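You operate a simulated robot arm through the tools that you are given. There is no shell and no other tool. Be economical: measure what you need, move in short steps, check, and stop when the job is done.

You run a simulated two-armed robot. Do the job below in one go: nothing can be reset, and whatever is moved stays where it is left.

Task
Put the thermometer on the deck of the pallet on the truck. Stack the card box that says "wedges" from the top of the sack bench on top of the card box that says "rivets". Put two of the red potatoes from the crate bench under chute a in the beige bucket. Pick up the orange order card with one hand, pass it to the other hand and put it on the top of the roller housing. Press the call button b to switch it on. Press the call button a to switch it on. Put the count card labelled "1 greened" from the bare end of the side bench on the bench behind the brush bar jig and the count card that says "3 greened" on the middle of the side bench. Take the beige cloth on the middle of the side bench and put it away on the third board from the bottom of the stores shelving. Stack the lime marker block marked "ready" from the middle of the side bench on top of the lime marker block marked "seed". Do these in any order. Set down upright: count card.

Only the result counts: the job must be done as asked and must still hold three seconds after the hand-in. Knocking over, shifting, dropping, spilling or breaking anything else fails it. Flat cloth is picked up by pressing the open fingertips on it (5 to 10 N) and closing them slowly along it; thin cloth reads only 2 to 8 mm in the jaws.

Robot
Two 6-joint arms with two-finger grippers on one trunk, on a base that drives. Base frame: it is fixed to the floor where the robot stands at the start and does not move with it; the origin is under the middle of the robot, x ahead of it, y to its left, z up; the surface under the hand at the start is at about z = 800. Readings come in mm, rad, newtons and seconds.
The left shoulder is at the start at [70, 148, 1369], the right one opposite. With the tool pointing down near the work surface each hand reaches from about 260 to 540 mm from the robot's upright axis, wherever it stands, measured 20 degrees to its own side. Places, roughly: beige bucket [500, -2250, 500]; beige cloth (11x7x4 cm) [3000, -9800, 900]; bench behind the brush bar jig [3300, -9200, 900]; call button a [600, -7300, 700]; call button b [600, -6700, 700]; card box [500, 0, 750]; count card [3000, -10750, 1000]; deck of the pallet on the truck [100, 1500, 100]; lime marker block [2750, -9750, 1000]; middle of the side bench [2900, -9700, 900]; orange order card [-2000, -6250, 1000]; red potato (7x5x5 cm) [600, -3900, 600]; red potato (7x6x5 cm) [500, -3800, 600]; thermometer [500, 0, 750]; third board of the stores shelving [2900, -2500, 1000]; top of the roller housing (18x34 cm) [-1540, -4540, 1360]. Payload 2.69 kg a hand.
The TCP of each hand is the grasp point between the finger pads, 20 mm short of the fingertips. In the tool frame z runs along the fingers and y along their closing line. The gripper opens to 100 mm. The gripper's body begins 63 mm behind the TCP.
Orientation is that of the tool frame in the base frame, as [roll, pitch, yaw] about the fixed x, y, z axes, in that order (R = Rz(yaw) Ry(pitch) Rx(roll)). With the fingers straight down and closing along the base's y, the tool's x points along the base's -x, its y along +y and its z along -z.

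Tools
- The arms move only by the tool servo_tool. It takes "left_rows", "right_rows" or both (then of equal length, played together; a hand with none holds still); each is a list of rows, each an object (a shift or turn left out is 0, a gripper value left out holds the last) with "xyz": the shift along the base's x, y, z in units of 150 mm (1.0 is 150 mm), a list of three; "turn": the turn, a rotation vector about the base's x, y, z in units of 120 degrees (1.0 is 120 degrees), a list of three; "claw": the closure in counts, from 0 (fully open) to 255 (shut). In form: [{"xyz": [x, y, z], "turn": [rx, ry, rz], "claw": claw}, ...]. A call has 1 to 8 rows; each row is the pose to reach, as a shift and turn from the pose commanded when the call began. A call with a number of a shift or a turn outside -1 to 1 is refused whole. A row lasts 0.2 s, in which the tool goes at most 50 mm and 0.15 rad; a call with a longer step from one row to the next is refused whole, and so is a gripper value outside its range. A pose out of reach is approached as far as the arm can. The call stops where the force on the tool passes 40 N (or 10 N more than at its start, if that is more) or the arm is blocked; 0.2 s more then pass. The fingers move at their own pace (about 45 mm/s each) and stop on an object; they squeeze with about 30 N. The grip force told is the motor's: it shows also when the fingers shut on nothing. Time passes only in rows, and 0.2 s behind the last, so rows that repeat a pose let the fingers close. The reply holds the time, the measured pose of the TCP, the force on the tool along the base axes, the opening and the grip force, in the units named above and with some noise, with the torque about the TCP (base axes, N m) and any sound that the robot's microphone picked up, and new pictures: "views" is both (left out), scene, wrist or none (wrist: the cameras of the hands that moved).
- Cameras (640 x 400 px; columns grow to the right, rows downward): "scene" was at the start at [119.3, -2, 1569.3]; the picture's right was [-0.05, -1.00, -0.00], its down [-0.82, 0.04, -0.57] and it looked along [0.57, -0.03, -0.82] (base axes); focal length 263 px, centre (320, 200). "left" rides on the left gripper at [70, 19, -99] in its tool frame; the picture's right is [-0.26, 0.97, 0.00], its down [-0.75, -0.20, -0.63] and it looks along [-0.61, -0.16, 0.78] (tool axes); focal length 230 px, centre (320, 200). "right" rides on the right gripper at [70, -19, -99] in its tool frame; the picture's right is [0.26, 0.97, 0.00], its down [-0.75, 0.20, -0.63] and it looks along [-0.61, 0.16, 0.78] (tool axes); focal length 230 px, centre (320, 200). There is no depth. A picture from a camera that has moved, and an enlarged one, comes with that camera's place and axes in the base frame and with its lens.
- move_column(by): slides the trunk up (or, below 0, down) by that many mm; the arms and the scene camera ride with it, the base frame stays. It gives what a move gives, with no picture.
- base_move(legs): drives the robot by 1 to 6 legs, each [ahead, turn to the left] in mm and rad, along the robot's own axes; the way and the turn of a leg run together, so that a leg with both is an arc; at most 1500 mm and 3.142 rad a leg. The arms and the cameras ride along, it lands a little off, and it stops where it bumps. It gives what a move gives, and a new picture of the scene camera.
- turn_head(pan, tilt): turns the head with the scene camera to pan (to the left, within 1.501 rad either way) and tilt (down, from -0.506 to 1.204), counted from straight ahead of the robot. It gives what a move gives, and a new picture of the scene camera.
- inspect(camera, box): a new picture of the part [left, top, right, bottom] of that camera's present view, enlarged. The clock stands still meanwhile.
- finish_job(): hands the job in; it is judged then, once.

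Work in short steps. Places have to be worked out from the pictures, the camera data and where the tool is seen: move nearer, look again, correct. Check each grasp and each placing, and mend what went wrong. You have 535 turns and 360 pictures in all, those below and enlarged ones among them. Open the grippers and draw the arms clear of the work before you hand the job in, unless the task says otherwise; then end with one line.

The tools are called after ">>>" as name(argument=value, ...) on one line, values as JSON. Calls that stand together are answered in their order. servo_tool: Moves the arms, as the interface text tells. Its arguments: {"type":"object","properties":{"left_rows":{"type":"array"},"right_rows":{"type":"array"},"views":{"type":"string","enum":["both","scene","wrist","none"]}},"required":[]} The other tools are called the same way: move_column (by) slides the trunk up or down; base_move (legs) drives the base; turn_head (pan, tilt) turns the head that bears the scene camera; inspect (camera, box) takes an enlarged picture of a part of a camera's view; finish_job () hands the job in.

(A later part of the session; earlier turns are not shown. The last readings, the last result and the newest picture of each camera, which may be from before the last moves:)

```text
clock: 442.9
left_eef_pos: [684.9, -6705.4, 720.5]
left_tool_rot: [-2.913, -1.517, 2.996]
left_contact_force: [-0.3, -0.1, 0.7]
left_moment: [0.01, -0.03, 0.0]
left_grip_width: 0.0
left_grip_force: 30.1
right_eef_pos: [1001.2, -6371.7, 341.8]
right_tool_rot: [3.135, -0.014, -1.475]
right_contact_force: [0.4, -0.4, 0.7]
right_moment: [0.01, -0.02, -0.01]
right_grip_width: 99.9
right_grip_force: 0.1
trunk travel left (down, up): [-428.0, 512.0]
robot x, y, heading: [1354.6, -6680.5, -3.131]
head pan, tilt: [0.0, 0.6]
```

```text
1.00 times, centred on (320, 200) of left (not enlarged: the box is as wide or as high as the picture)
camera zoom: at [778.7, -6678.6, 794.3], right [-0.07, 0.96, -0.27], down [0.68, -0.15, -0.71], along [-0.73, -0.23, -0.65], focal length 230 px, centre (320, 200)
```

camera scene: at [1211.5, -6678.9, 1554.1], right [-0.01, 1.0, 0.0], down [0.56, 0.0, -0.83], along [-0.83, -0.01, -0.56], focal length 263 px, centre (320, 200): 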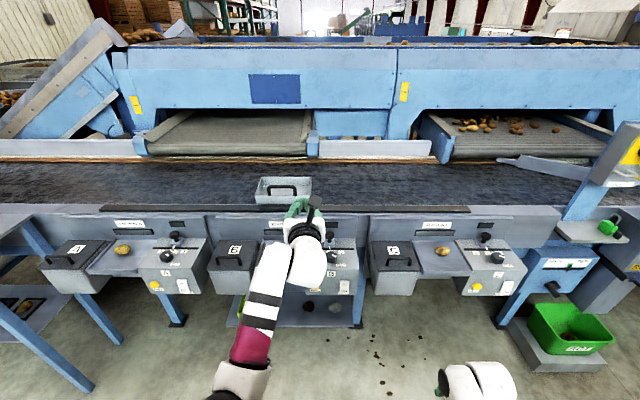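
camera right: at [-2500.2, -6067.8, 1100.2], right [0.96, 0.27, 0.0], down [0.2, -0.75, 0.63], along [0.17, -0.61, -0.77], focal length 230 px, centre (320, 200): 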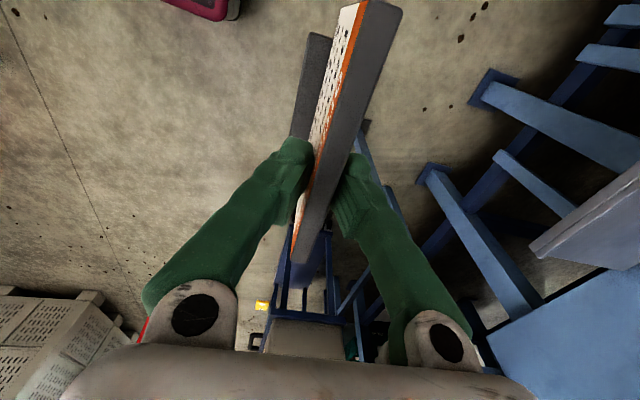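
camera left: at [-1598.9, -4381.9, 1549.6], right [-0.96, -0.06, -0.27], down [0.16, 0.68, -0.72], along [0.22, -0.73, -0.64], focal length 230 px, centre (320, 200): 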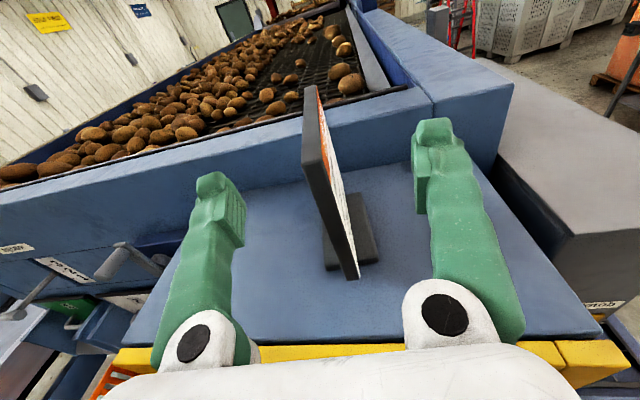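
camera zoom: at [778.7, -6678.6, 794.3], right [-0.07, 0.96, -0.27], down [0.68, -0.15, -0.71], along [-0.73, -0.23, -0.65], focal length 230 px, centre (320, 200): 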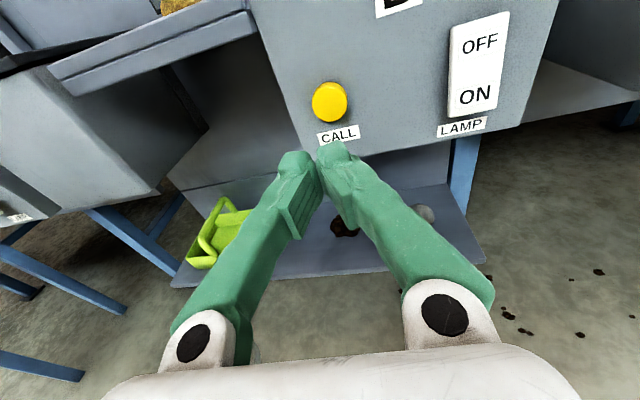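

Button B at ≈(575,-6704,724). Advance the closed fingertips toward it.

>>> servo_tool(left_rows=[{"xyz": [-0.25, 0.005, 0.02]}, {"xyz": [-0.48, 0.005, 0.02]}, {"xyz": [-0.52, 0.005, 0.02]}], views="wrist")

```text
clock: 443.6
left_eef_pos: [605.3, -6704.3, 724.0]
left_tool_rot: [-2.937, -1.519, 3.019]
left_contact_force: [-0.1, -0.1, 0.1]
left_moment: [-0.03, -0.01, 0.01]
left_grip_width: 0.2
left_grip_force: 30.0
right_eef_pos: [1000.3, -6373.3, 340.6]
right_tool_rot: [3.136, -0.014, -1.475]
right_contact_force: [0.6, 0.0, -0.4]
right_moment: [-0.02, 0.0, 0.0]
right_grip_width: 99.9
right_grip_force: 0.1
trunk travel left (down, up): [-428.0, 512.0]
robot x, y, heading: [1353.1, -6676.9, -3.137]
head pan, tilt: [0.0, 0.6]
camera left: at [699.8, -6678.4, 797.7], right [-0.07, 0.96, -0.27], down [0.68, -0.15, -0.72], along [-0.73, -0.23, -0.65], focal length 230 px, centre (320, 200)
```

left: 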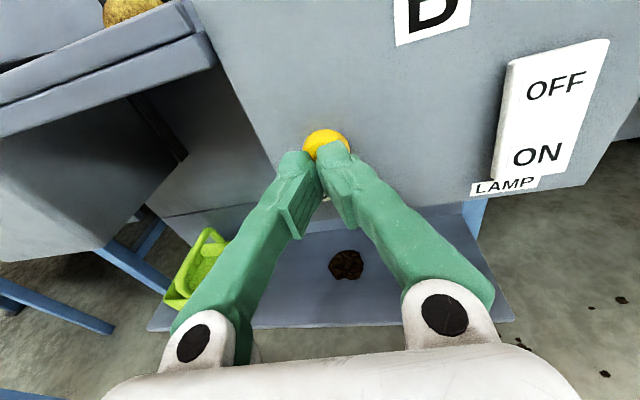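

Press in small steps.

>>> servo_tool(left_rows=[{"xyz": [-0.03, 0, 0]}, {"xyz": [-0.06, 0, 0]}, {"xyz": [-0.09, 0, 0]}, {"xyz": [-0.11, 0, 0]}, {"xyz": [-0.13, 0, 0]}], views="wrist")

```text
clock: 444.9
left_eef_pos: [590.3, -6705.7, 723.2]
left_tool_rot: [-2.942, -1.517, 3.026]
left_contact_force: [33.4, -1.8, -7.6]
left_moment: [-0.14, 0.05, -0.18]
left_grip_width: 6.2
left_grip_force: 29.8
right_eef_pos: [1003.1, -6372.8, 342.0]
right_tool_rot: [3.13, -0.014, -1.475]
right_contact_force: [0.0, 0.0, 0.7]
right_moment: [-0.01, 0.01, 0.03]
right_grip_width: 99.8
right_grip_force: 0.0
trunk travel left (down, up): [-428.0, 512.0]
robot x, y, heading: [1351.4, -6679.9, -3.132]
head pan, tilt: [0.0, 0.6]
heard: click
camera left: at [684.4, -6678.4, 797.5], right [-0.07, 0.96, -0.27], down [0.68, -0.15, -0.71], along [-0.73, -0.23, -0.65], focal length 230 px, centre (320, 200)
```

left: 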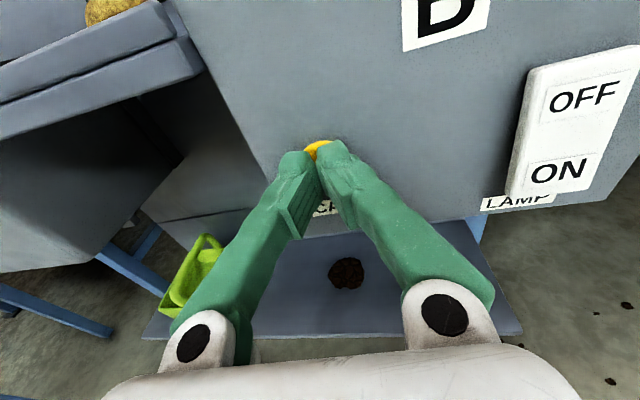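

Heard the click. Retract and check whether the button is lit.

>>> servo_tool(left_rows=[{"xyz": [0.1, 0, 0]}, {"xyz": [0.4, 0, 0]}, {"xyz": [0.65, 0, 0]}], views="wrist")

```text
clock: 445.6
left_eef_pos: [686.9, -6707.9, 726.0]
left_tool_rot: [-2.812, -1.519, 2.897]
left_contact_force: [-0.6, -0.8, 0.5]
left_moment: [-0.03, 0.0, -0.01]
left_grip_width: 0.0
left_grip_force: 29.9
right_eef_pos: [1000.9, -6372.1, 341.3]
right_tool_rot: [3.133, -0.014, -1.474]
right_contact_force: [-0.2, -0.2, -0.9]
right_moment: [0.04, -0.06, -0.02]
right_grip_width: 99.9
right_grip_force: 0.1
trunk travel left (down, up): [-428.0, 512.0]
robot x, y, heading: [1352.4, -6680.6, -3.135]
head pan, tilt: [0.0, 0.6]
camera left: at [781.0, -6680.1, 798.9], right [-0.07, 0.96, -0.27], down [0.68, -0.16, -0.72], along [-0.73, -0.23, -0.64], focal length 230 px, centre (320, 200)
```

left: 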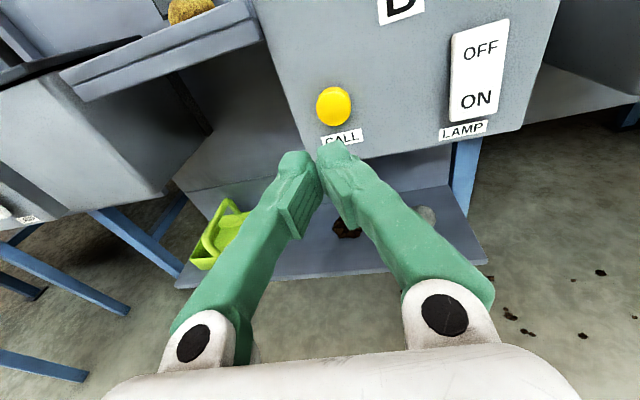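

Now move to station A: back off, shift 601 mm along -y, and face it again.

>>> base_move(legs=[[-150, 0], [0, 1.565], [601, 0], [0, -1.571], [150, 0]])

>>> inspect(camera="left", box=[0, 0, 640, 400])

```text
clock: 458.5
left_eef_pos: [678.7, -7295.3, 722.8]
left_tool_rot: [-2.869, -1.518, 2.949]
left_contact_force: [-0.7, -1.0, -0.5]
left_moment: [-0.02, 0.04, 0.02]
left_grip_width: 0.0
left_grip_force: 29.4
right_eef_pos: [996.1, -6961.7, 339.0]
right_tool_rot: [3.136, -0.015, -1.483]
right_contact_force: [-0.5, 0.2, 0.3]
right_moment: [0.01, -0.03, -0.02]
right_grip_width: 99.7
right_grip_force: 0.2
trunk travel left (down, up): [-428.0, 512.0]
robot x, y, heading: [1343.6, -7269.0, -3.14]
head pan, tilt: [0.0, 0.6]
camera scene: at [1203.3, -7269.7, 1098.9], right [0.0, 1.0, 0.0], down [0.57, 0.0, -0.82], along [-0.82, 0.0, -0.57], focal length 263 px, centre (320, 200)
```

scene: 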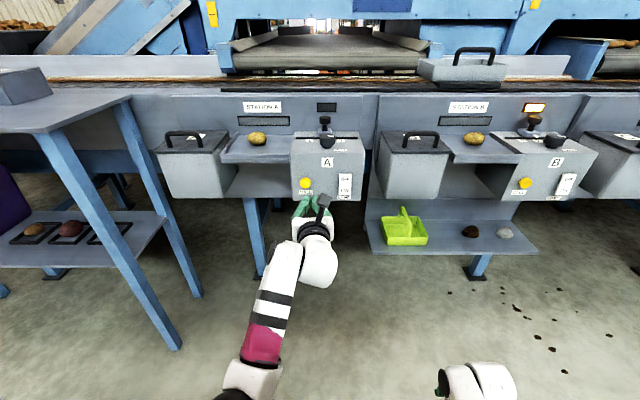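

```text
1.00 times, centred on (320, 200) of left (not enlarged: the box is as wide or as high as the picture)
camera zoom: at [773.0, -7268.3, 797.0], right [-0.06, 0.96, -0.27], down [0.68, -0.16, -0.71], along [-0.73, -0.23, -0.64], focal length 230 px, centre (320, 200)
```

zoom: 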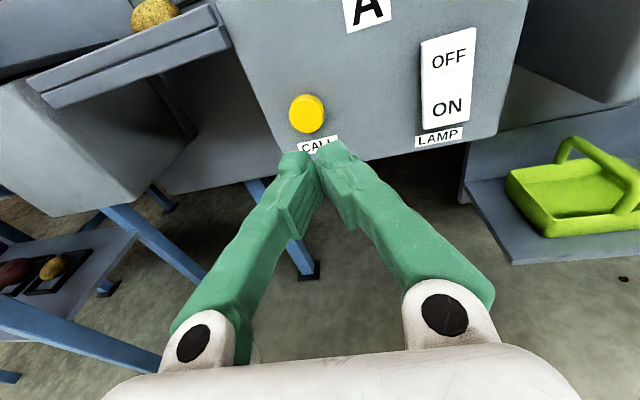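

Station B's display is lit orange. Button A ≈(575,-7314,725): align and press.

>>> servo_tool(left_rows=[{"xyz": [-0.1, -0.125, 0.01]}, {"xyz": [-0.35, -0.125, 0.01]}, {"xyz": [-0.48, -0.125, 0.01]}, {"xyz": [-0.52, -0.125, 0.01]}, {"xyz": [-0.55, -0.125, 0.01]}, {"xyz": [-0.58, -0.125, 0.01]}, {"xyz": [-0.61, -0.125, 0.01]}], views="wrist")

```text
clock: 460.1
left_eef_pos: [590.1, -7314.2, 724.4]
left_tool_rot: [-2.905, -1.517, 2.984]
left_contact_force: [29.1, 0.0, -8.9]
left_moment: [-0.05, 0.04, -0.16]
left_grip_width: 5.7
left_grip_force: 30.1
right_eef_pos: [997.1, -6962.2, 341.6]
right_tool_rot: [3.132, -0.015, -1.48]
right_contact_force: [0.6, -0.2, 0.3]
right_moment: [-0.03, 0.0, -0.01]
right_grip_width: 99.9
right_grip_force: 0.0
trunk travel left (down, up): [-428.0, 512.0]
robot x, y, heading: [1347.8, -7271.7, -3.145]
head pan, tilt: [0.0, 0.6]
heard: click
camera left: at [685.1, -7287.8, 799.2], right [-0.06, 0.96, -0.27], down [0.68, -0.16, -0.71], along [-0.73, -0.23, -0.65], focal length 230 px, centre (320, 200)
```

left: 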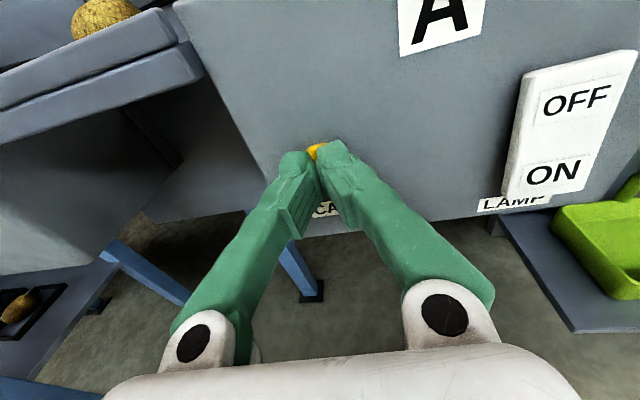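

Click heard. Retract and verify the display.

>>> servo_tool(left_rows=[{"xyz": [0.1, 0, 0]}, {"xyz": [0.4, 0, 0]}, {"xyz": [0.65, 0, 0]}], views="scene")

```text
clock: 460.9
left_eef_pos: [685.6, -7313.9, 726.0]
left_tool_rot: [-2.84, -1.518, 2.92]
left_contact_force: [0.2, -0.2, -0.1]
left_moment: [-0.02, -0.04, 0.04]
left_grip_width: 0.0
left_grip_force: 29.6
right_eef_pos: [995.9, -6961.8, 339.6]
right_tool_rot: [3.134, -0.014, -1.482]
right_contact_force: [0.3, -0.1, 0.2]
right_moment: [-0.01, 0.02, -0.02]
right_grip_width: 100.1
right_grip_force: 0.0
trunk travel left (down, up): [-428.0, 512.0]
robot x, y, heading: [1348.0, -7275.0, -3.137]
head pan, tilt: [0.0, 0.6]
camera scene: at [1204.4, -7269.7, 1099.2], right [0.0, 1.0, 0.0], down [0.56, 0.0, -0.83], along [-0.83, 0.0, -0.56], focal length 263 px, centre (320, 200)
```

scene: 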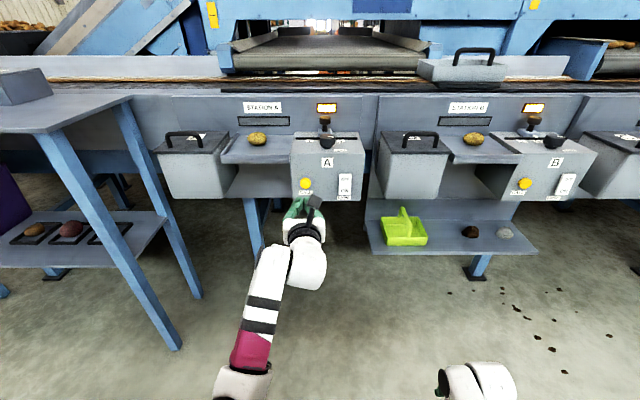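

Both displays are lit. Back off, raise the trunk, and rotate the left hand back to tool-down.

>>> base_move(legs=[[-450, 0]])

>>> move_column(by=400)

>>> move_column(by=110)

>>> servo_tool(left_rows=[{"turn": [-0.041, -0.041, -0.041], "xyz": [0.07, -0.05, -0.1]}, {"turn": [-0.082, -0.082, -0.082], "xyz": [0.14, -0.1, -0.2]}, {"turn": [-0.123, -0.123, -0.123], "xyz": [0.21, -0.15, -0.3]}, {"turn": [-0.164, -0.164, -0.164], "xyz": [0.28, -0.2, -0.4]}, {"turn": [-0.205, -0.205, -0.205], "xyz": [0.35, -0.25, -0.5]}, {"turn": [-0.246, -0.246, -0.246], "xyz": [0.42, -0.3, -0.6]}, {"turn": [-0.287, -0.287, -0.287], "xyz": [0.5, -0.35, -0.7]}], views="scene")

```text
clock: 463.6
left_eef_pos: [1133.4, -7312.6, 724.5]
left_tool_rot: [-2.866, -1.519, 2.945]
left_contact_force: [0.0, 0.0, 0.1]
left_moment: [0.04, -0.01, 0.0]
left_grip_width: 0.0
left_grip_force: 29.2
right_eef_pos: [1442.0, -6960.2, 340.8]
right_tool_rot: [3.136, -0.012, -1.48]
right_contact_force: [0.3, 0.3, 0.5]
right_moment: [-0.02, 0.03, 0.0]
right_grip_width: 99.8
right_grip_force: 0.1
trunk travel left (down, up): [-428.0, 512.0]
robot x, y, heading: [1792.9, -7272.1, -3.14]
head pan, tilt: [0.0, 0.6]
camera scene: at [1652.4, -7269.0, 1099.1], right [0.0, 1.0, 0.0], down [0.56, 0.0, -0.83], along [-0.83, 0.0, -0.56], focal length 263 px, centre (320, 200)
```

scene: 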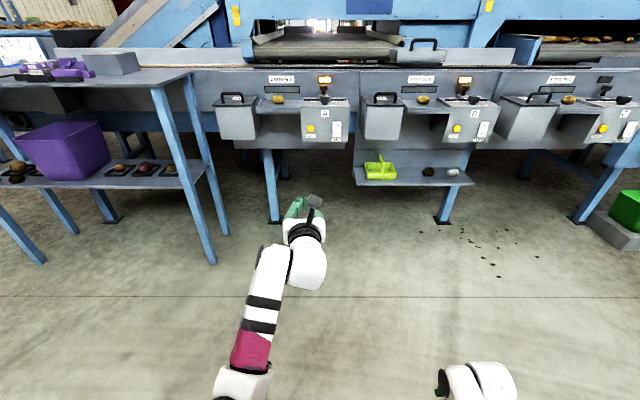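

```text
clock: 467.4
left_eef_pos: [1132.9, -7314.0, 1125.2]
left_tool_rot: [-2.867, -1.517, 2.947]
left_contact_force: [-0.3, -0.1, 0.9]
left_moment: [0.0, 0.0, 0.04]
left_grip_width: 0.1
left_grip_force: 29.5
right_eef_pos: [1442.5, -6960.6, 739.7]
right_tool_rot: [3.134, -0.012, -1.479]
right_contact_force: [-0.1, -0.6, 1.3]
right_moment: [-0.04, 0.02, 0.0]
right_grip_width: 100.0
right_grip_force: 0.0
trunk travel left (down, up): [-828.0, 112.0]
robot x, y, heading: [1792.6, -7268.6, -3.139]
head pan, tilt: [0.0, 0.6]
```

```text
clock: 468.9
left_eef_pos: [1131.9, -7313.4, 1233.5]
left_tool_rot: [-2.869, -1.519, 2.947]
left_contact_force: [0.3, 0.3, 0.0]
left_moment: [0.01, -0.02, 0.01]
left_grip_width: 0.0
left_grip_force: 29.7
right_eef_pos: [1443.2, -6962.2, 850.2]
right_tool_rot: [3.135, -0.014, -1.482]
right_contact_force: [0.3, 0.3, 0.1]
right_moment: [-0.01, 0.02, -0.01]
right_grip_width: 99.7
right_grip_force: 0.2
trunk travel left (down, up): [-938.0, 2.0]
robot x, y, heading: [1790.5, -7271.2, -3.137]
head pan, tilt: [0.0, 0.6]
```

```text
clock: 470.2
left_eef_pos: [1203.1, -7326.0, 1153.0]
left_tool_rot: [-2.311, -0.736, 2.103]
left_contact_force: [-0.3, -0.4, -0.5]
left_moment: [-0.01, 0.03, 0.02]
left_grip_width: 0.0
left_grip_force: 29.4
left hand out of reach, approached as far as the arm can: row 2, 3, 4, 5, 6
right_eef_pos: [1443.6, -6961.5, 850.9]
right_tool_rot: [3.134, -0.013, -1.481]
right_contact_force: [-0.5, -1.0, 0.8]
right_moment: [-0.02, 0.03, 0.0]
right_grip_width: 99.9
right_grip_force: 0.0
trunk travel left (down, up): [-938.0, 2.0]
robot x, y, heading: [1794.7, -7269.1, -3.138]
head pan, tilt: [0.0, 0.6]
stopped in row 6 (left hand): the arm was blocked; the commanded pose is now the measured one
camera scene: at [1652.8, -7270.1, 1609.1], right [0.0, 1.0, 0.0], down [0.56, 0.0, -0.83], along [-0.83, 0.0, -0.56], focal length 263 px, centre (320, 200)
```

scene: 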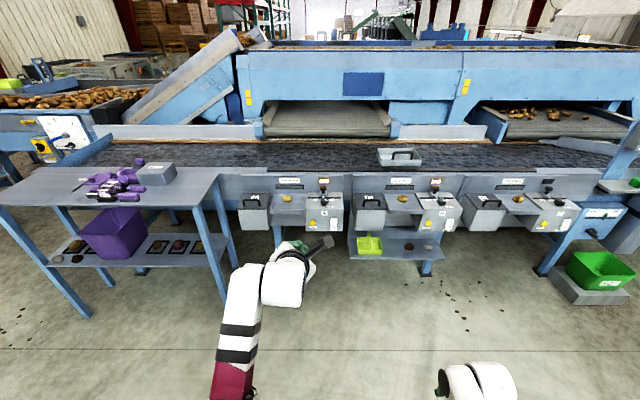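

Finish the rotation with a computed remaining rotation, lowering the hand.

>>> servo_tool(left_rows=[{"turn": [-0.025, -0.0514, -0.0418], "xyz": [0, -0.05, -0.2]}, {"turn": [-0.05, -0.103, -0.0836], "xyz": [0, -0.1, -0.4]}, {"turn": [-0.075, -0.154, -0.125], "xyz": [0, -0.2, -0.6]}, {"turn": [-0.1, -0.206, -0.167], "xyz": [0.05, -0.3, -0.75]}, {"turn": [-0.125, -0.257, -0.209], "xyz": [0.1, -0.4, -0.85]}, {"turn": [-0.15, -0.309, -0.251], "xyz": [0.1, -0.5, -0.95]}, {"turn": [-0.175, -0.36, -0.292], "xyz": [0.1, -0.6, -1.0]}, {"turn": [-0.2, -0.411, -0.334], "xyz": [0.1, -0.7, -1.0]}], views="none")

```text
clock: 472.2
left_eef_pos: [1344.6, -7346.0, 1004.5]
left_tool_rot: [-2.987, 0.061, 1.68]
left_contact_force: [0.3, -0.2, 0.0]
left_moment: [0.01, 0.0, 0.03]
left_grip_width: 0.1
left_grip_force: 29.8
left hand out of reach, approached as far as the arm can: row 1, 2, 3, 4, 5, 6, 7, 8
right_eef_pos: [1443.0, -6960.5, 849.9]
right_tool_rot: [3.136, -0.014, -1.48]
right_contact_force: [-0.1, -0.2, 1.1]
right_moment: [0.03, -0.03, 0.03]
right_grip_width: 100.2
right_grip_force: 0.2
trunk travel left (down, up): [-938.0, 2.0]
robot x, y, heading: [1792.5, -7268.4, -3.141]
head pan, tilt: [0.0, 0.6]
stopped in row 8 (left hand): the arm was blocked; the commanded pose is now the measured one
```

Level it and move out to a comfortable position, then yaw to neutral.

>>> servo_tool(left_rows=[{"turn": [0.018, -0.035, 0], "xyz": [-0.1, -0.15, -0.1], "claw": 0}, {"turn": [0.0365, -0.07, 0], "xyz": [-0.25, -0.3, -0.15]}, {"turn": [0.0365, -0.07, 0], "xyz": [-0.4, -0.5, -0.15]}, {"turn": [0.0365, -0.07, 0], "xyz": [-0.4, -0.6, -0.15]}], views="none")

>>> servo_tool(left_rows=[{"turn": [0, 0, -0.07]}, {"turn": [0, 0, -0.14]}, {"turn": [0, 0, -0.21]}, {"turn": [0, 0, -0.28]}, {"turn": [0, 0, -0.35]}, {"turn": [0, 0, -0.42]}, {"turn": [0, 0, -0.49]}, {"turn": [0, 0, -0.56]}], views="none")

```text
clock: 473.4
left_eef_pos: [1384.3, -7362.3, 988.5]
left_tool_rot: [-3.108, 0.083, 1.702]
left_contact_force: [-0.4, -0.4, -0.3]
left_moment: [-0.04, 0.0, 0.01]
left_grip_width: 100.2
left_grip_force: 0.1
left hand out of reach, approached as far as the arm can: row 1, 2, 3, 4
right_eef_pos: [1443.2, -6961.9, 850.0]
right_tool_rot: [3.134, -0.013, -1.48]
right_contact_force: [-0.2, -0.5, -0.4]
right_moment: [0.02, 0.01, -0.01]
right_grip_width: 100.2
right_grip_force: 0.0
trunk travel left (down, up): [-938.0, 2.0]
robot x, y, heading: [1795.4, -7270.3, -3.139]
head pan, tilt: [0.0, 0.6]
stopped in row 4 (left hand): the arm was blocked; the commanded pose is now the measured one
```

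```text
clock: 475.2
left_eef_pos: [1390.9, -7367.4, 986.1]
left_tool_rot: [3.137, 0.113, 0.529]
left_contact_force: [0.1, -0.4, -0.6]
left_moment: [-0.01, -0.02, -0.01]
left_grip_width: 100.2
left_grip_force: 0.0
left hand out of reach, approached as far as the arm can: row 5, 6, 7, 8
right_eef_pos: [1443.9, -6960.5, 849.9]
right_tool_rot: [3.136, -0.014, -1.48]
right_contact_force: [0.7, 0.0, -1.0]
right_moment: [0.03, -0.01, 0.01]
right_grip_width: 100.0
right_grip_force: 0.0
trunk travel left (down, up): [-938.0, 2.0]
robot x, y, heading: [1791.3, -7267.9, -3.138]
head pan, tilt: [0.0, 0.6]
```

Lower the left hand to get out of the folded region.

>>> servo_tool(left_rows=[{"xyz": [0, 0, -0.3]}, {"xyz": [-0.1, 0, -0.6]}, {"xyz": [-0.25, -0.1, -0.8]}, {"xyz": [-0.4, -0.2, -1.0]}, {"xyz": [-0.4, -0.2, -1.0]}], views="scene")

```text
clock: 476.4
left_eef_pos: [1392.7, -7342.7, 845.2]
left_tool_rot: [3.119, 0.117, 0.535]
left_contact_force: [-0.1, -0.2, 0.0]
left_moment: [0.01, -0.03, 0.04]
left_grip_width: 100.0
left_grip_force: 0.0
left hand out of reach, approached as far as the arm can: row 1, 2, 3, 4, 5
right_eef_pos: [1442.5, -6960.1, 849.5]
right_tool_rot: [3.135, -0.015, -1.479]
right_contact_force: [0.8, 0.3, 0.3]
right_moment: [-0.01, 0.0, 0.0]
right_grip_width: 100.1
right_grip_force: 0.1
trunk travel left (down, up): [-938.0, 2.0]
robot x, y, heading: [1790.4, -7270.7, -3.136]
head pan, tilt: [0.0, 0.6]
camera scene: at [1651.2, -7268.7, 1609.0], right [0.0, 1.0, 0.0], down [0.57, 0.0, -0.82], along [-0.82, 0.0, -0.57], focal length 263 px, centre (320, 200)
```

scene: 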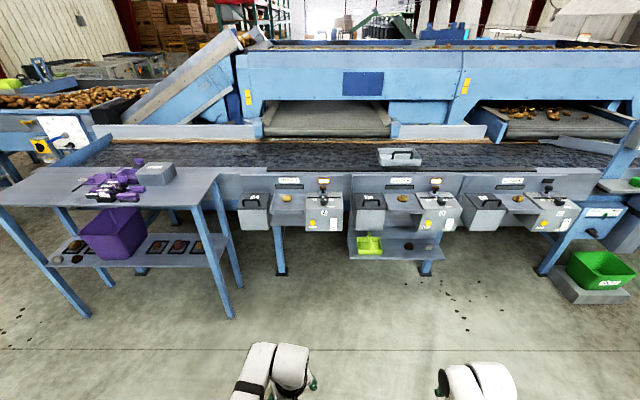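

Look down at the arm's configuration.

>>> turn_head(pan=0.15, tilt=1.15)

```text
clock: 477.4
left_eef_pos: [1389.5, -7344.4, 849.0]
left_tool_rot: [3.122, 0.121, 0.533]
left_contact_force: [0.3, -0.3, 0.1]
left_moment: [-0.02, 0.04, 0.0]
left_grip_width: 100.1
left_grip_force: 0.0
right_eef_pos: [1442.0, -6960.0, 850.3]
right_tool_rot: [3.133, -0.013, -1.479]
right_contact_force: [-0.7, 0.4, -0.8]
right_moment: [0.0, 0.02, -0.04]
right_grip_width: 100.1
right_grip_force: 0.0
trunk travel left (down, up): [-938.0, 2.0]
robot x, y, heading: [1795.9, -7270.0, -3.136]
head pan, tilt: [0.15, 1.15]
camera scene: at [1681.4, -7277.9, 1567.4], right [-0.15, 0.99, 0.0], down [0.9, 0.14, -0.41], along [-0.4, -0.06, -0.91], focal length 263 px, centre (320, 200)
```

scene: 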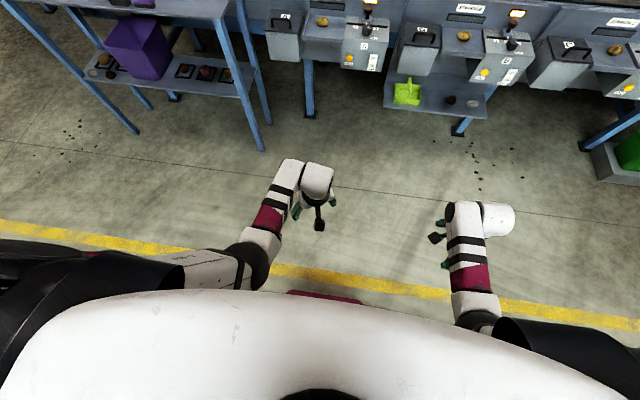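

The left wrist is in a flipped configuration; I'll do the remaining jobs with the right hand and just tuck the left hand aside.

>>> servo_tool(left_rows=[{"xyz": [0.1, -0.25, 0]}, {"xyz": [0.2, -0.5, 0]}, {"xyz": [0.3, -0.75, 0]}, {"xyz": [0.3, -0.95, 0]}], views="none")

>>> servo_tool(left_rows=[{"xyz": [0, -0.25, 0]}, {"xyz": [0, -0.5, 0]}, {"xyz": [0.1, -0.7, 0.2]}], views="none")

```text
clock: 478.4
left_eef_pos: [1458.4, -7382.2, 877.3]
left_tool_rot: [3.134, 0.117, 0.514]
left_contact_force: [-0.2, -0.1, 0.1]
left_moment: [0.03, -0.01, -0.02]
left_grip_width: 100.1
left_grip_force: 0.1
left hand out of reach, approached as far as the arm can: row 1, 2, 3, 4
right_eef_pos: [1443.9, -6961.2, 850.2]
right_tool_rot: [3.134, -0.013, -1.479]
right_contact_force: [0.4, 0.6, 0.5]
right_moment: [-0.01, 0.02, 0.03]
right_grip_width: 100.1
right_grip_force: 0.0
trunk travel left (down, up): [-938.0, 2.0]
robot x, y, heading: [1791.9, -7270.9, -3.136]
head pan, tilt: [0.15, 1.15]
```

```text
clock: 479.2
left_eef_pos: [1497.0, -7418.1, 919.9]
left_tool_rot: [3.113, 0.132, 0.501]
left_contact_force: [0.1, -0.5, -0.6]
left_moment: [-0.01, 0.02, 0.04]
left_grip_width: 100.1
left_grip_force: 0.1
left hand out of reach, approached as far as the arm can: row 1, 2, 3
right_eef_pos: [1443.3, -6961.4, 849.5]
right_tool_rot: [3.132, -0.015, -1.48]
right_contact_force: [0.6, 0.0, 1.0]
right_moment: [0.01, -0.02, 0.0]
right_grip_width: 99.8
right_grip_force: 0.0
trunk travel left (down, up): [-938.0, 2.0]
robot x, y, heading: [1795.7, -7270.6, -3.139]
head pan, tilt: [0.15, 1.15]
```

Drive down toward the side bench and face it.

>>> base_move(legs=[[0, 1.568], [1400, 0], [1000, 0], [0, 1.571]])

>>> turn_head(pan=0.0, tilt=0.45)

```text
clock: 498.6
left_eef_pos: [2119.8, -9496.7, 915.4]
left_tool_rot: [3.103, 0.118, -2.589]
left_contact_force: [-0.3, -0.4, 0.6]
left_moment: [-0.02, 0.02, 0.01]
left_grip_width: 100.0
left_grip_force: 0.0
right_eef_pos: [2200.5, -9949.6, 849.8]
right_tool_rot: [3.134, -0.014, 1.708]
right_contact_force: [-0.8, -0.3, -0.3]
right_moment: [0.01, -0.02, 0.0]
right_grip_width: 100.1
right_grip_force: 0.0
trunk travel left (down, up): [-938.0, 2.0]
robot x, y, heading: [1836.0, -9654.8, 0.044]
head pan, tilt: [0.15, 1.15]
camera scene: at [1942.4, -9640.9, 1567.3], right [0.2, -0.98, 0.0], down [-0.9, -0.18, -0.41], along [0.4, 0.08, -0.91], focal length 263 px, centre (320, 200)
```

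scene: 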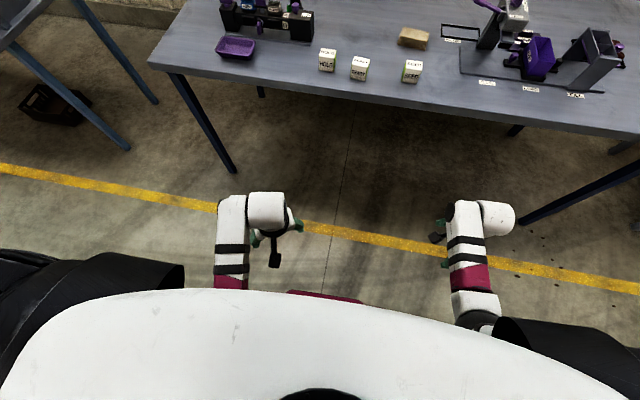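

```text
clock: 499.6
left_eef_pos: [2118.4, -9494.8, 915.8]
left_tool_rot: [3.098, 0.119, -2.592]
left_contact_force: [1.1, 0.0, -0.2]
left_moment: [0.02, -0.03, 0.01]
left_grip_width: 100.0
left_grip_force: 0.0
right_eef_pos: [2200.8, -9951.1, 850.3]
right_tool_rot: [3.134, -0.013, 1.706]
right_contact_force: [0.3, 0.0, 0.6]
right_moment: [-0.01, 0.04, -0.01]
right_grip_width: 100.0
right_grip_force: 0.0
trunk travel left (down, up): [-938.0, 2.0]
robot x, y, heading: [1840.7, -9657.5, 0.044]
head pan, tilt: [0.0, 0.45]
camera scene: at [1975.8, -9647.9, 1622.5], right [0.05, -1.0, 0.0], down [-0.44, -0.02, -0.9], along [0.9, 0.04, -0.44], focal length 263 px, centre (320, 200)
```

scene: 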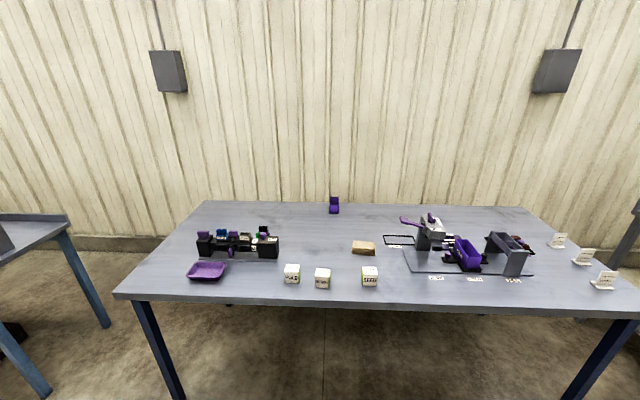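

>>> inspect(camera="scene", box=[170, 190, 420, 300])

>>> inspect(camera="scene", box=[400, 200, 640, 310])

```text
2.56 times, centred on (295, 245) of scene
camera zoom: at [1975.8, -9647.9, 1622.5], right [0.05, -1.0, 0.0], down [-0.44, -0.02, -0.9], along [0.9, 0.04, -0.44], focal length 673 px, centre (384, 85)
```

zoom: 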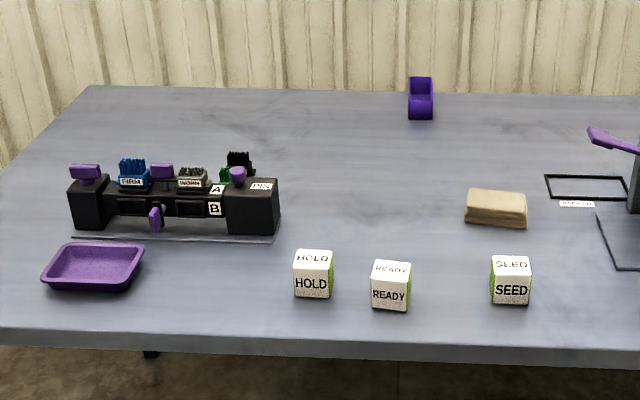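

```text
2.67 times, centred on (520, 255) of scene
camera zoom: at [1975.8, -9647.9, 1622.5], right [0.05, -1.0, 0.0], down [-0.44, -0.02, -0.9], along [0.9, 0.04, -0.44], focal length 701 px, centre (-213, 53)
```

zoom: 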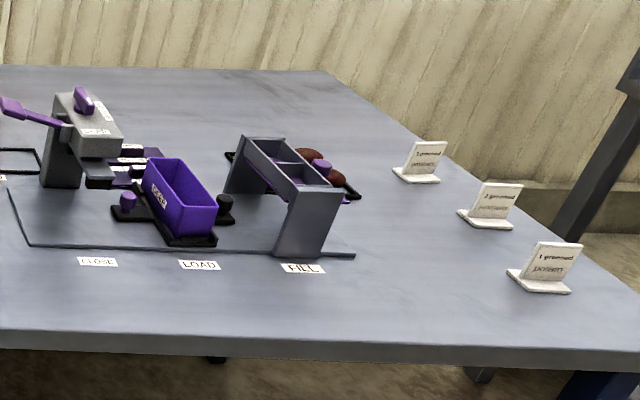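

Scene understood: blocks READY ≈(2735,-9625), SEED ≈(2755,-9801); cloth ≈(2953,-9800); cards 1,2,3 at the bare end. Raise the right hand and approach for READY.

>>> servo_tool(right_rows=[{"xyz": [0.2, 0.1, 0.2]}, {"xyz": [0.4, 0.3, 0.4]}, {"xyz": [0.6, 0.5, 0.6]}, {"xyz": [0.7, 0.75, 0.8]}, {"xyz": [0.7, 0.95, 0.85]}], views="none")

>>> base_move(legs=[[0, 0.32], [460, 0], [0, -0.36]])

>>> inspect(camera="right", box=[0, 0, 640, 400])

```text
refused: row 2 steps farther than a row can; nothing moved
```

```text
clock: 503.0
left_eef_pos: [2416.3, -9277.9, 916.5]
left_tool_rot: [3.098, 0.121, -2.281]
left_contact_force: [0.4, 0.3, -0.4]
left_moment: [0.0, -0.01, -0.01]
left_grip_width: 100.0
left_grip_force: 0.1
right_eef_pos: [2620.3, -9689.2, 844.0]
right_tool_rot: [-3.11, -0.031, 2.014]
right_contact_force: [-13.1, -5.3, 3.7]
right_moment: [0.0, -0.11, -0.06]
right_grip_width: 92.4
right_grip_force: 0.0
trunk travel left (down, up): [-938.0, 2.0]
robot x, y, heading: [2199.2, -9518.1, 0.36]
head pan, tilt: [0.0, 0.45]
stopped in leg 2: the force on the tool passed its limit at 53 N (the readings are from after the stop); the commanded pose is now the measured one
camera scene: at [2327.0, -9467.6, 1623.0], right [0.35, -0.94, 0.0], down [-0.41, -0.15, -0.9], along [0.84, 0.31, -0.43], focal length 263 px, centre (320, 200)
```

scene: 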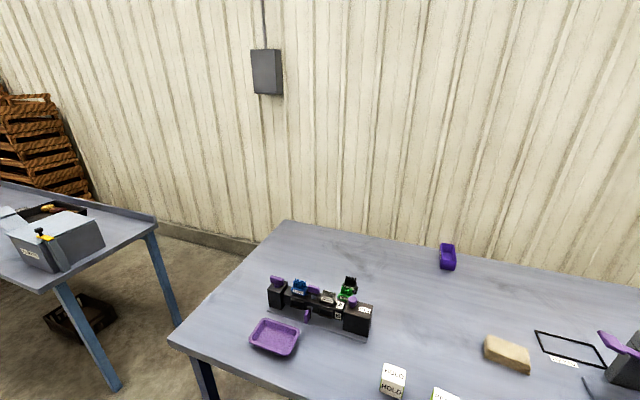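

```text
1.00 times, centred on (320, 200) of right (not enlarged: the box is as wide or as high as the picture)
camera zoom: at [2577.0, -9635.8, 947.5], right [0.76, 0.65, -0.02], down [0.53, -0.6, 0.6], along [0.37, -0.47, -0.8], focal length 230 px, centre (320, 200)
```

zoom: 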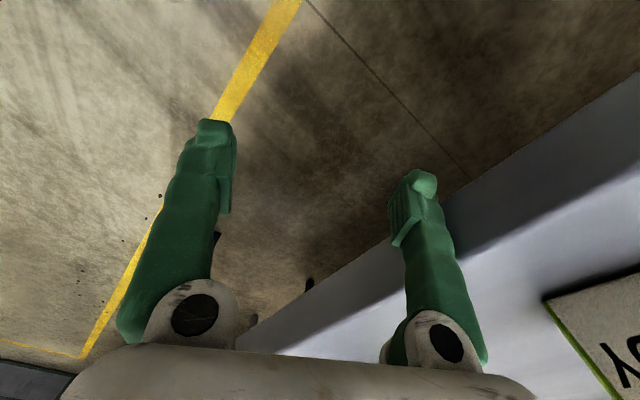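

The servo call was refused and the hand touched the bench edge. Back up and raise the hand properly.

>>> base_move(legs=[[-150, 0]])

>>> servo_tool(right_rows=[{"xyz": [0.1, 0.05, 0.25]}, {"xyz": [0.2, 0.1, 0.5]}, {"xyz": [0.3, 0.15, 0.75]}, {"xyz": [0.4, 0.2, 0.95]}], views="none")

```text
clock: 504.4
left_eef_pos: [2279.4, -9329.1, 915.1]
left_tool_rot: [3.096, 0.117, -2.279]
left_contact_force: [1.0, -0.1, -0.1]
left_moment: [0.0, -0.01, -0.02]
left_grip_width: 100.0
left_grip_force: 0.1
right_eef_pos: [2486.8, -9737.4, 843.8]
right_tool_rot: [-3.116, -0.031, 2.02]
right_contact_force: [0.8, 0.0, 1.1]
right_moment: [-0.02, 0.01, -0.01]
right_grip_width: 100.2
right_grip_force: 0.1
trunk travel left (down, up): [-938.0, 2.0]
robot x, y, heading: [2058.4, -9571.2, 0.356]
head pan, tilt: [0.0, 0.45]
camera scene: at [2193.7, -9518.7, 1622.2], right [0.35, -0.94, 0.0], down [-0.41, -0.15, -0.9], along [0.84, 0.32, -0.44], focal length 263 px, centre (320, 200)
```

scene: 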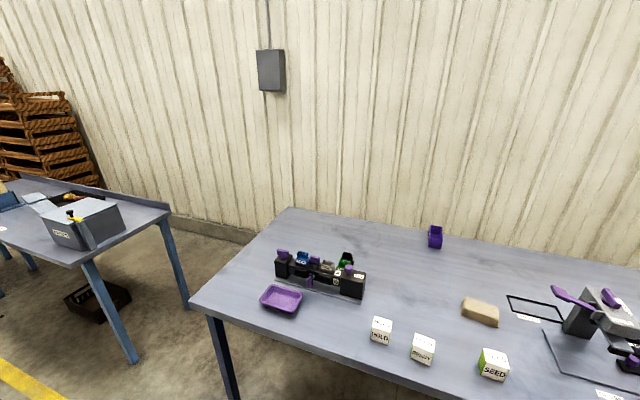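

```text
clock: 505.4
left_eef_pos: [2279.3, -9330.5, 915.3]
left_tool_rot: [3.098, 0.119, -2.28]
left_contact_force: [0.0, -0.5, 0.6]
left_moment: [0.01, 0.01, -0.02]
left_grip_width: 100.1
left_grip_force: 0.1
right_eef_pos: [2548.1, -9708.2, 982.5]
right_tool_rot: [-3.118, -0.032, 2.019]
right_contact_force: [0.0, -0.1, -0.4]
right_moment: [-0.02, 0.0, 0.01]
right_grip_width: 99.9
right_grip_force: 0.0
right hand out of reach, approached as far as the arm can: row 4
trunk travel left (down, up): [-938.0, 2.0]
robot x, y, heading: [2059.6, -9567.5, 0.362]
head pan, tilt: [0.0, 0.45]
```

Raise a bit more (extending slightly) for clearance before going over the blocks.

>>> servo_tool(right_rows=[{"xyz": [0.15, 0.1, 0.2]}, {"xyz": [0.3, 0.25, 0.3]}, {"xyz": [0.3, 0.35, 0.3]}], views="none")

```text
clock: 506.2
left_eef_pos: [2277.6, -9329.4, 915.1]
left_tool_rot: [3.098, 0.12, -2.28]
left_contact_force: [-0.6, -0.2, 0.7]
left_moment: [0.02, -0.01, 0.01]
left_grip_width: 100.1
left_grip_force: 0.1
right_eef_pos: [2601.8, -9653.9, 1016.7]
right_tool_rot: [-3.12, -0.029, 2.017]
right_contact_force: [-1.0, 0.6, -0.6]
right_moment: [-0.03, 0.0, 0.04]
right_grip_width: 100.2
right_grip_force: 0.0
right hand out of reach, approached as far as the arm can: row 1, 2, 3
trunk travel left (down, up): [-938.0, 2.0]
robot x, y, heading: [2060.8, -9571.1, 0.355]
head pan, tilt: [0.0, 0.45]
```

Drive to (2230,-9520) heading 0.

>>> base_move(legs=[[0, -0.06], [176, 0], [0, -0.293]])

>>> servo_tool(right_rows=[{"xyz": [0.1, 0.2, 0], "turn": [0, 0, -0.03]}, {"xyz": [0.18, 0.5, 0], "turn": [0, 0, -0.04]}, {"xyz": [0.18, 0.8, 0], "turn": [0, 0, -0.04]}, {"xyz": [0.18, 1.0, 0], "turn": [0, 0, -0.04]}], views="wrist")

```text
clock: 509.1
left_eef_pos: [2520.2, -9366.2, 914.2]
left_tool_rot: [3.099, 0.118, -2.627]
left_contact_force: [0.9, -0.5, 0.3]
left_moment: [-0.03, 0.03, -0.02]
left_grip_width: 99.8
left_grip_force: 0.1
right_eef_pos: [2714.8, -9781.2, 1014.9]
right_tool_rot: [-3.117, -0.029, 1.669]
right_contact_force: [0.5, 0.2, -0.3]
right_moment: [0.01, 0.0, 0.04]
right_grip_width: 100.1
right_grip_force: 0.0
trunk travel left (down, up): [-938.0, 2.0]
robot x, y, heading: [2230.5, -9518.9, 0.008]
head pan, tilt: [0.0, 0.45]
camera scene: at [2372.7, -9514.4, 1622.4], right [0.01, -1.0, 0.0], down [-0.44, -0.01, -0.9], along [0.9, 0.01, -0.44], focal length 263 px, centre (320, 200)
```

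scene: 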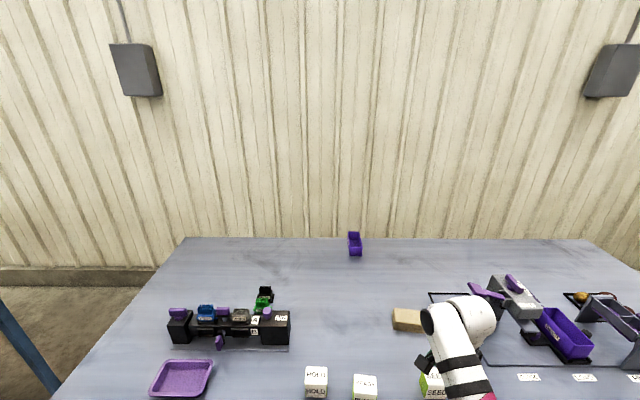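

```text
clock: 510.1
left_eef_pos: [2518.3, -9365.4, 915.6]
left_tool_rot: [3.097, 0.117, -2.628]
left_contact_force: [-0.3, -0.6, 0.3]
left_moment: [0.0, 0.01, -0.03]
left_grip_width: 100.1
left_grip_force: 0.0
right_eef_pos: [2739.9, -9630.2, 1012.2]
right_tool_rot: [-3.12, -0.03, 1.584]
right_contact_force: [0.8, 0.2, 0.6]
right_moment: [-0.01, -0.01, -0.03]
right_grip_width: 100.0
right_grip_force: 0.0
trunk travel left (down, up): [-938.0, 2.0]
robot x, y, heading: [2230.9, -9521.0, 0.008]
head pan, tilt: [0.0, 0.45]
camera right: at [2721.4, -9563.8, 1114.9], right [0.96, 0.27, -0.01], down [0.22, -0.77, 0.6], along [0.15, -0.58, -0.8], focal length 230 px, centre (320, 200)
```

right: 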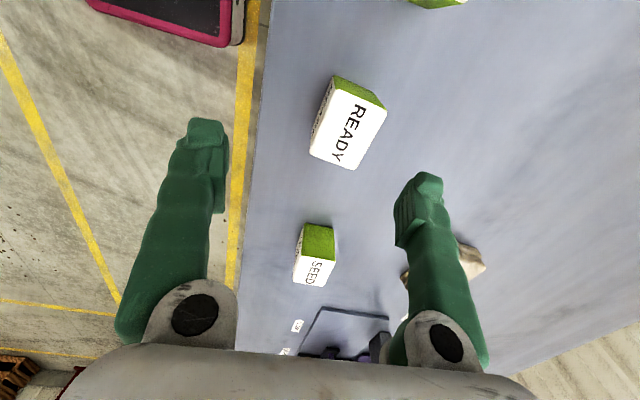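

READY is ≈(2758,-9626), top ≈930, axis-aligned. Level, centre and descend to z≈920, then close.

>>> servo_tool(right_rows=[{"xyz": [0.12, 0.03, 0], "turn": [-0.0143, -0.0105, -0.006]}, {"xyz": [0.12, 0.03, -0.25], "turn": [-0.0143, -0.0105, -0.006]}, {"xyz": [0.12, 0.03, -0.45], "turn": [-0.0143, -0.0105, -0.006]}, {"xyz": [0.12, 0.03, -0.61], "turn": [-0.0143, -0.0105, -0.006]}, {"xyz": [0.12, 0.03, -0.61], "turn": [-0.0143, -0.0105, -0.006]}], views="wrist")

```text
clock: 511.3
left_eef_pos: [2519.0, -9366.6, 914.4]
left_tool_rot: [3.096, 0.119, -2.629]
left_contact_force: [0.0, 0.0, 0.6]
left_moment: [-0.01, -0.03, -0.01]
left_grip_width: 100.1
left_grip_force: 0.0
right_eef_pos: [2757.7, -9624.1, 923.5]
right_tool_rot: [-3.141, -0.002, 1.573]
right_contact_force: [-0.3, -0.2, 0.4]
right_moment: [0.02, -0.01, 0.0]
right_grip_width: 100.1
right_grip_force: 0.1
trunk travel left (down, up): [-938.0, 2.0]
robot x, y, heading: [2234.8, -9517.0, 0.011]
head pan, tilt: [0.0, 0.45]
camera right: at [2738.6, -9555.5, 1022.9], right [0.97, 0.26, 0.0], down [0.2, -0.75, 0.63], along [0.16, -0.61, -0.78], focal length 230 px, centre (320, 200)
```

right: 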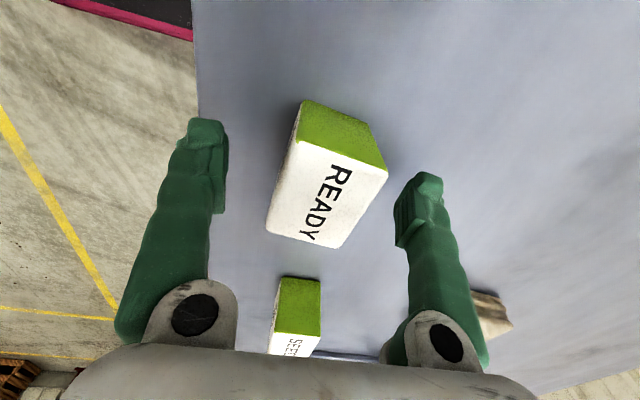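

Bench is ≈876 and the block ≈53 mm tall. Lower 14 mm more and grip.

>>> servo_tool(right_rows=[{"xyz": [0.005, 0, -0.095]}, {"xyz": [0.005, 0, -0.095], "claw": 255}, {"xyz": [0.005, 0, -0.095]}, {"xyz": [0.005, 0, -0.095]}, {"xyz": [0.005, 0, -0.095]}, {"xyz": [0.005, 0, -0.095]}], views="none")

>>> servo_tool(right_rows=[{"xyz": [0, 0, 0.3]}, {"xyz": [0, 0, 0.6]}, {"xyz": [0, -0.15, 0.75]}, {"xyz": [0, -0.4, 0.75]}, {"xyz": [0, -0.7, 0.75]}, {"xyz": [0, -1.0, 0.75]}], views="wrist")

```text
clock: 512.7
left_eef_pos: [2519.5, -9367.0, 913.9]
left_tool_rot: [3.096, 0.12, -2.631]
left_contact_force: [-0.9, 0.6, 0.8]
left_moment: [-0.02, 0.0, 0.02]
left_grip_width: 99.9
left_grip_force: 0.1
right_eef_pos: [2756.8, -9626.2, 910.0]
right_tool_rot: [-3.141, 0.0, 1.572]
right_contact_force: [-0.4, -0.5, 0.0]
right_moment: [-0.01, -0.04, -0.05]
right_grip_width: 42.7
right_grip_force: 30.4
trunk travel left (down, up): [-938.0, 2.0]
robot x, y, heading: [2231.1, -9515.3, 0.007]
head pan, tilt: [0.0, 0.45]
```

```text
clock: 514.1
left_eef_pos: [2519.2, -9367.9, 914.4]
left_tool_rot: [3.095, 0.119, -2.628]
left_contact_force: [0.5, 0.0, 0.1]
left_moment: [0.0, 0.01, 0.02]
left_grip_width: 99.9
left_grip_force: 0.1
right_eef_pos: [2759.2, -9780.2, 1022.3]
right_tool_rot: [-3.14, -0.003, 1.573]
right_contact_force: [0.3, -0.8, -0.5]
right_moment: [0.07, -0.04, -0.02]
right_grip_width: 42.6
right_grip_force: 29.9
trunk travel left (down, up): [-938.0, 2.0]
robot x, y, heading: [2232.7, -9519.4, 0.007]
head pan, tilt: [0.0, 0.45]
camera right: at [2739.9, -9711.0, 1121.8], right [0.97, 0.26, 0.0], down [0.2, -0.75, 0.63], along [0.16, -0.61, -0.78], focal length 230 px, centre (320, 200)
```

right: 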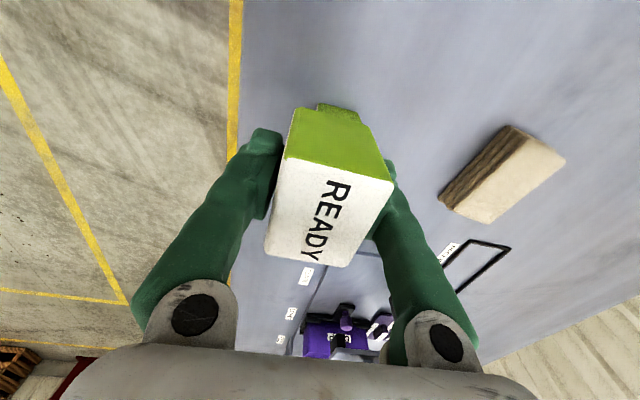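

READY held. To locate SEED precisely, move the hand aside and look with the head camera.

>>> servo_tool(right_rows=[{"xyz": [0, 0.3, 0]}, {"xyz": [0, 0.6, 0]}, {"xyz": [0, 0.9, 0]}, {"xyz": [0, 1.0, 0]}], views="none")

>>> turn_head(pan=-0.55, tilt=0.9)

>>> inspect(camera="scene", box=[270, 110, 400, 200])

```text
clock: 515.1
left_eef_pos: [2520.1, -9366.9, 914.6]
left_tool_rot: [3.099, 0.118, -2.629]
left_contact_force: [0.2, 0.7, 0.2]
left_moment: [0.0, -0.03, -0.02]
left_grip_width: 99.7
left_grip_force: 0.0
right_eef_pos: [2759.4, -9626.5, 1023.1]
right_tool_rot: [-3.138, -0.001, 1.573]
right_contact_force: [0.1, -0.8, -0.8]
right_moment: [-0.01, 0.03, -0.04]
right_grip_width: 43.2
right_grip_force: 29.6
trunk travel left (down, up): [-938.0, 2.0]
robot x, y, heading: [2232.1, -9521.4, 0.008]
head pan, tilt: [0.0, 0.45]
```

```text
clock: 516.0
left_eef_pos: [2518.5, -9365.4, 914.5]
left_tool_rot: [3.097, 0.12, -2.628]
left_contact_force: [-0.2, -0.3, 0.0]
left_moment: [-0.05, 0.0, 0.01]
left_grip_width: 100.0
left_grip_force: 0.0
right_eef_pos: [2759.9, -9627.7, 1023.2]
right_tool_rot: [-3.141, 0.0, 1.572]
right_contact_force: [0.2, 0.2, -0.5]
right_moment: [0.03, 0.0, 0.02]
right_grip_width: 42.7
right_grip_force: 29.8
trunk travel left (down, up): [-938.0, 2.0]
robot x, y, heading: [2231.9, -9522.3, 0.007]
head pan, tilt: [-0.55, 0.901]
camera scene: at [2344.5, -9555.6, 1584.3], right [-0.51, -0.86, 0.0], down [-0.67, 0.4, -0.62], along [0.53, -0.32, -0.78], focal length 263 px, centre (320, 200)
```

scene: 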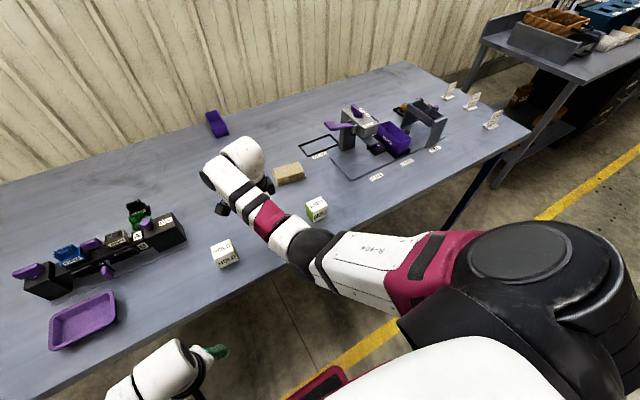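

```text
4.44 times, centred on (335, 155) of scene
camera zoom: at [2344.5, -9555.6, 1584.3], right [-0.51, -0.86, 0.0], down [-0.67, 0.4, -0.62], along [0.53, -0.32, -0.78], focal length 1168 px, centre (253, 400)
```

zoom: 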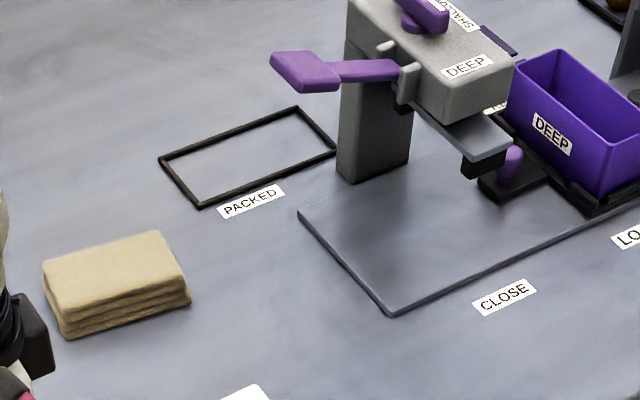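

Zoom on SEED.

>>> inspect(camera="scene", box=[285, 185, 349, 230])

```text
8.89 times, centred on (317, 208) of scene
camera zoom: at [2344.5, -9555.6, 1584.3], right [-0.51, -0.86, 0.0], down [-0.67, 0.4, -0.62], along [0.53, -0.32, -0.78], focal length 2337 px, centre (347, 133)
```

zoom: 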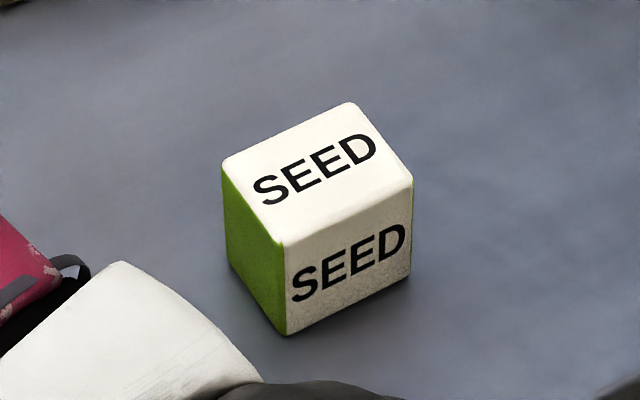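

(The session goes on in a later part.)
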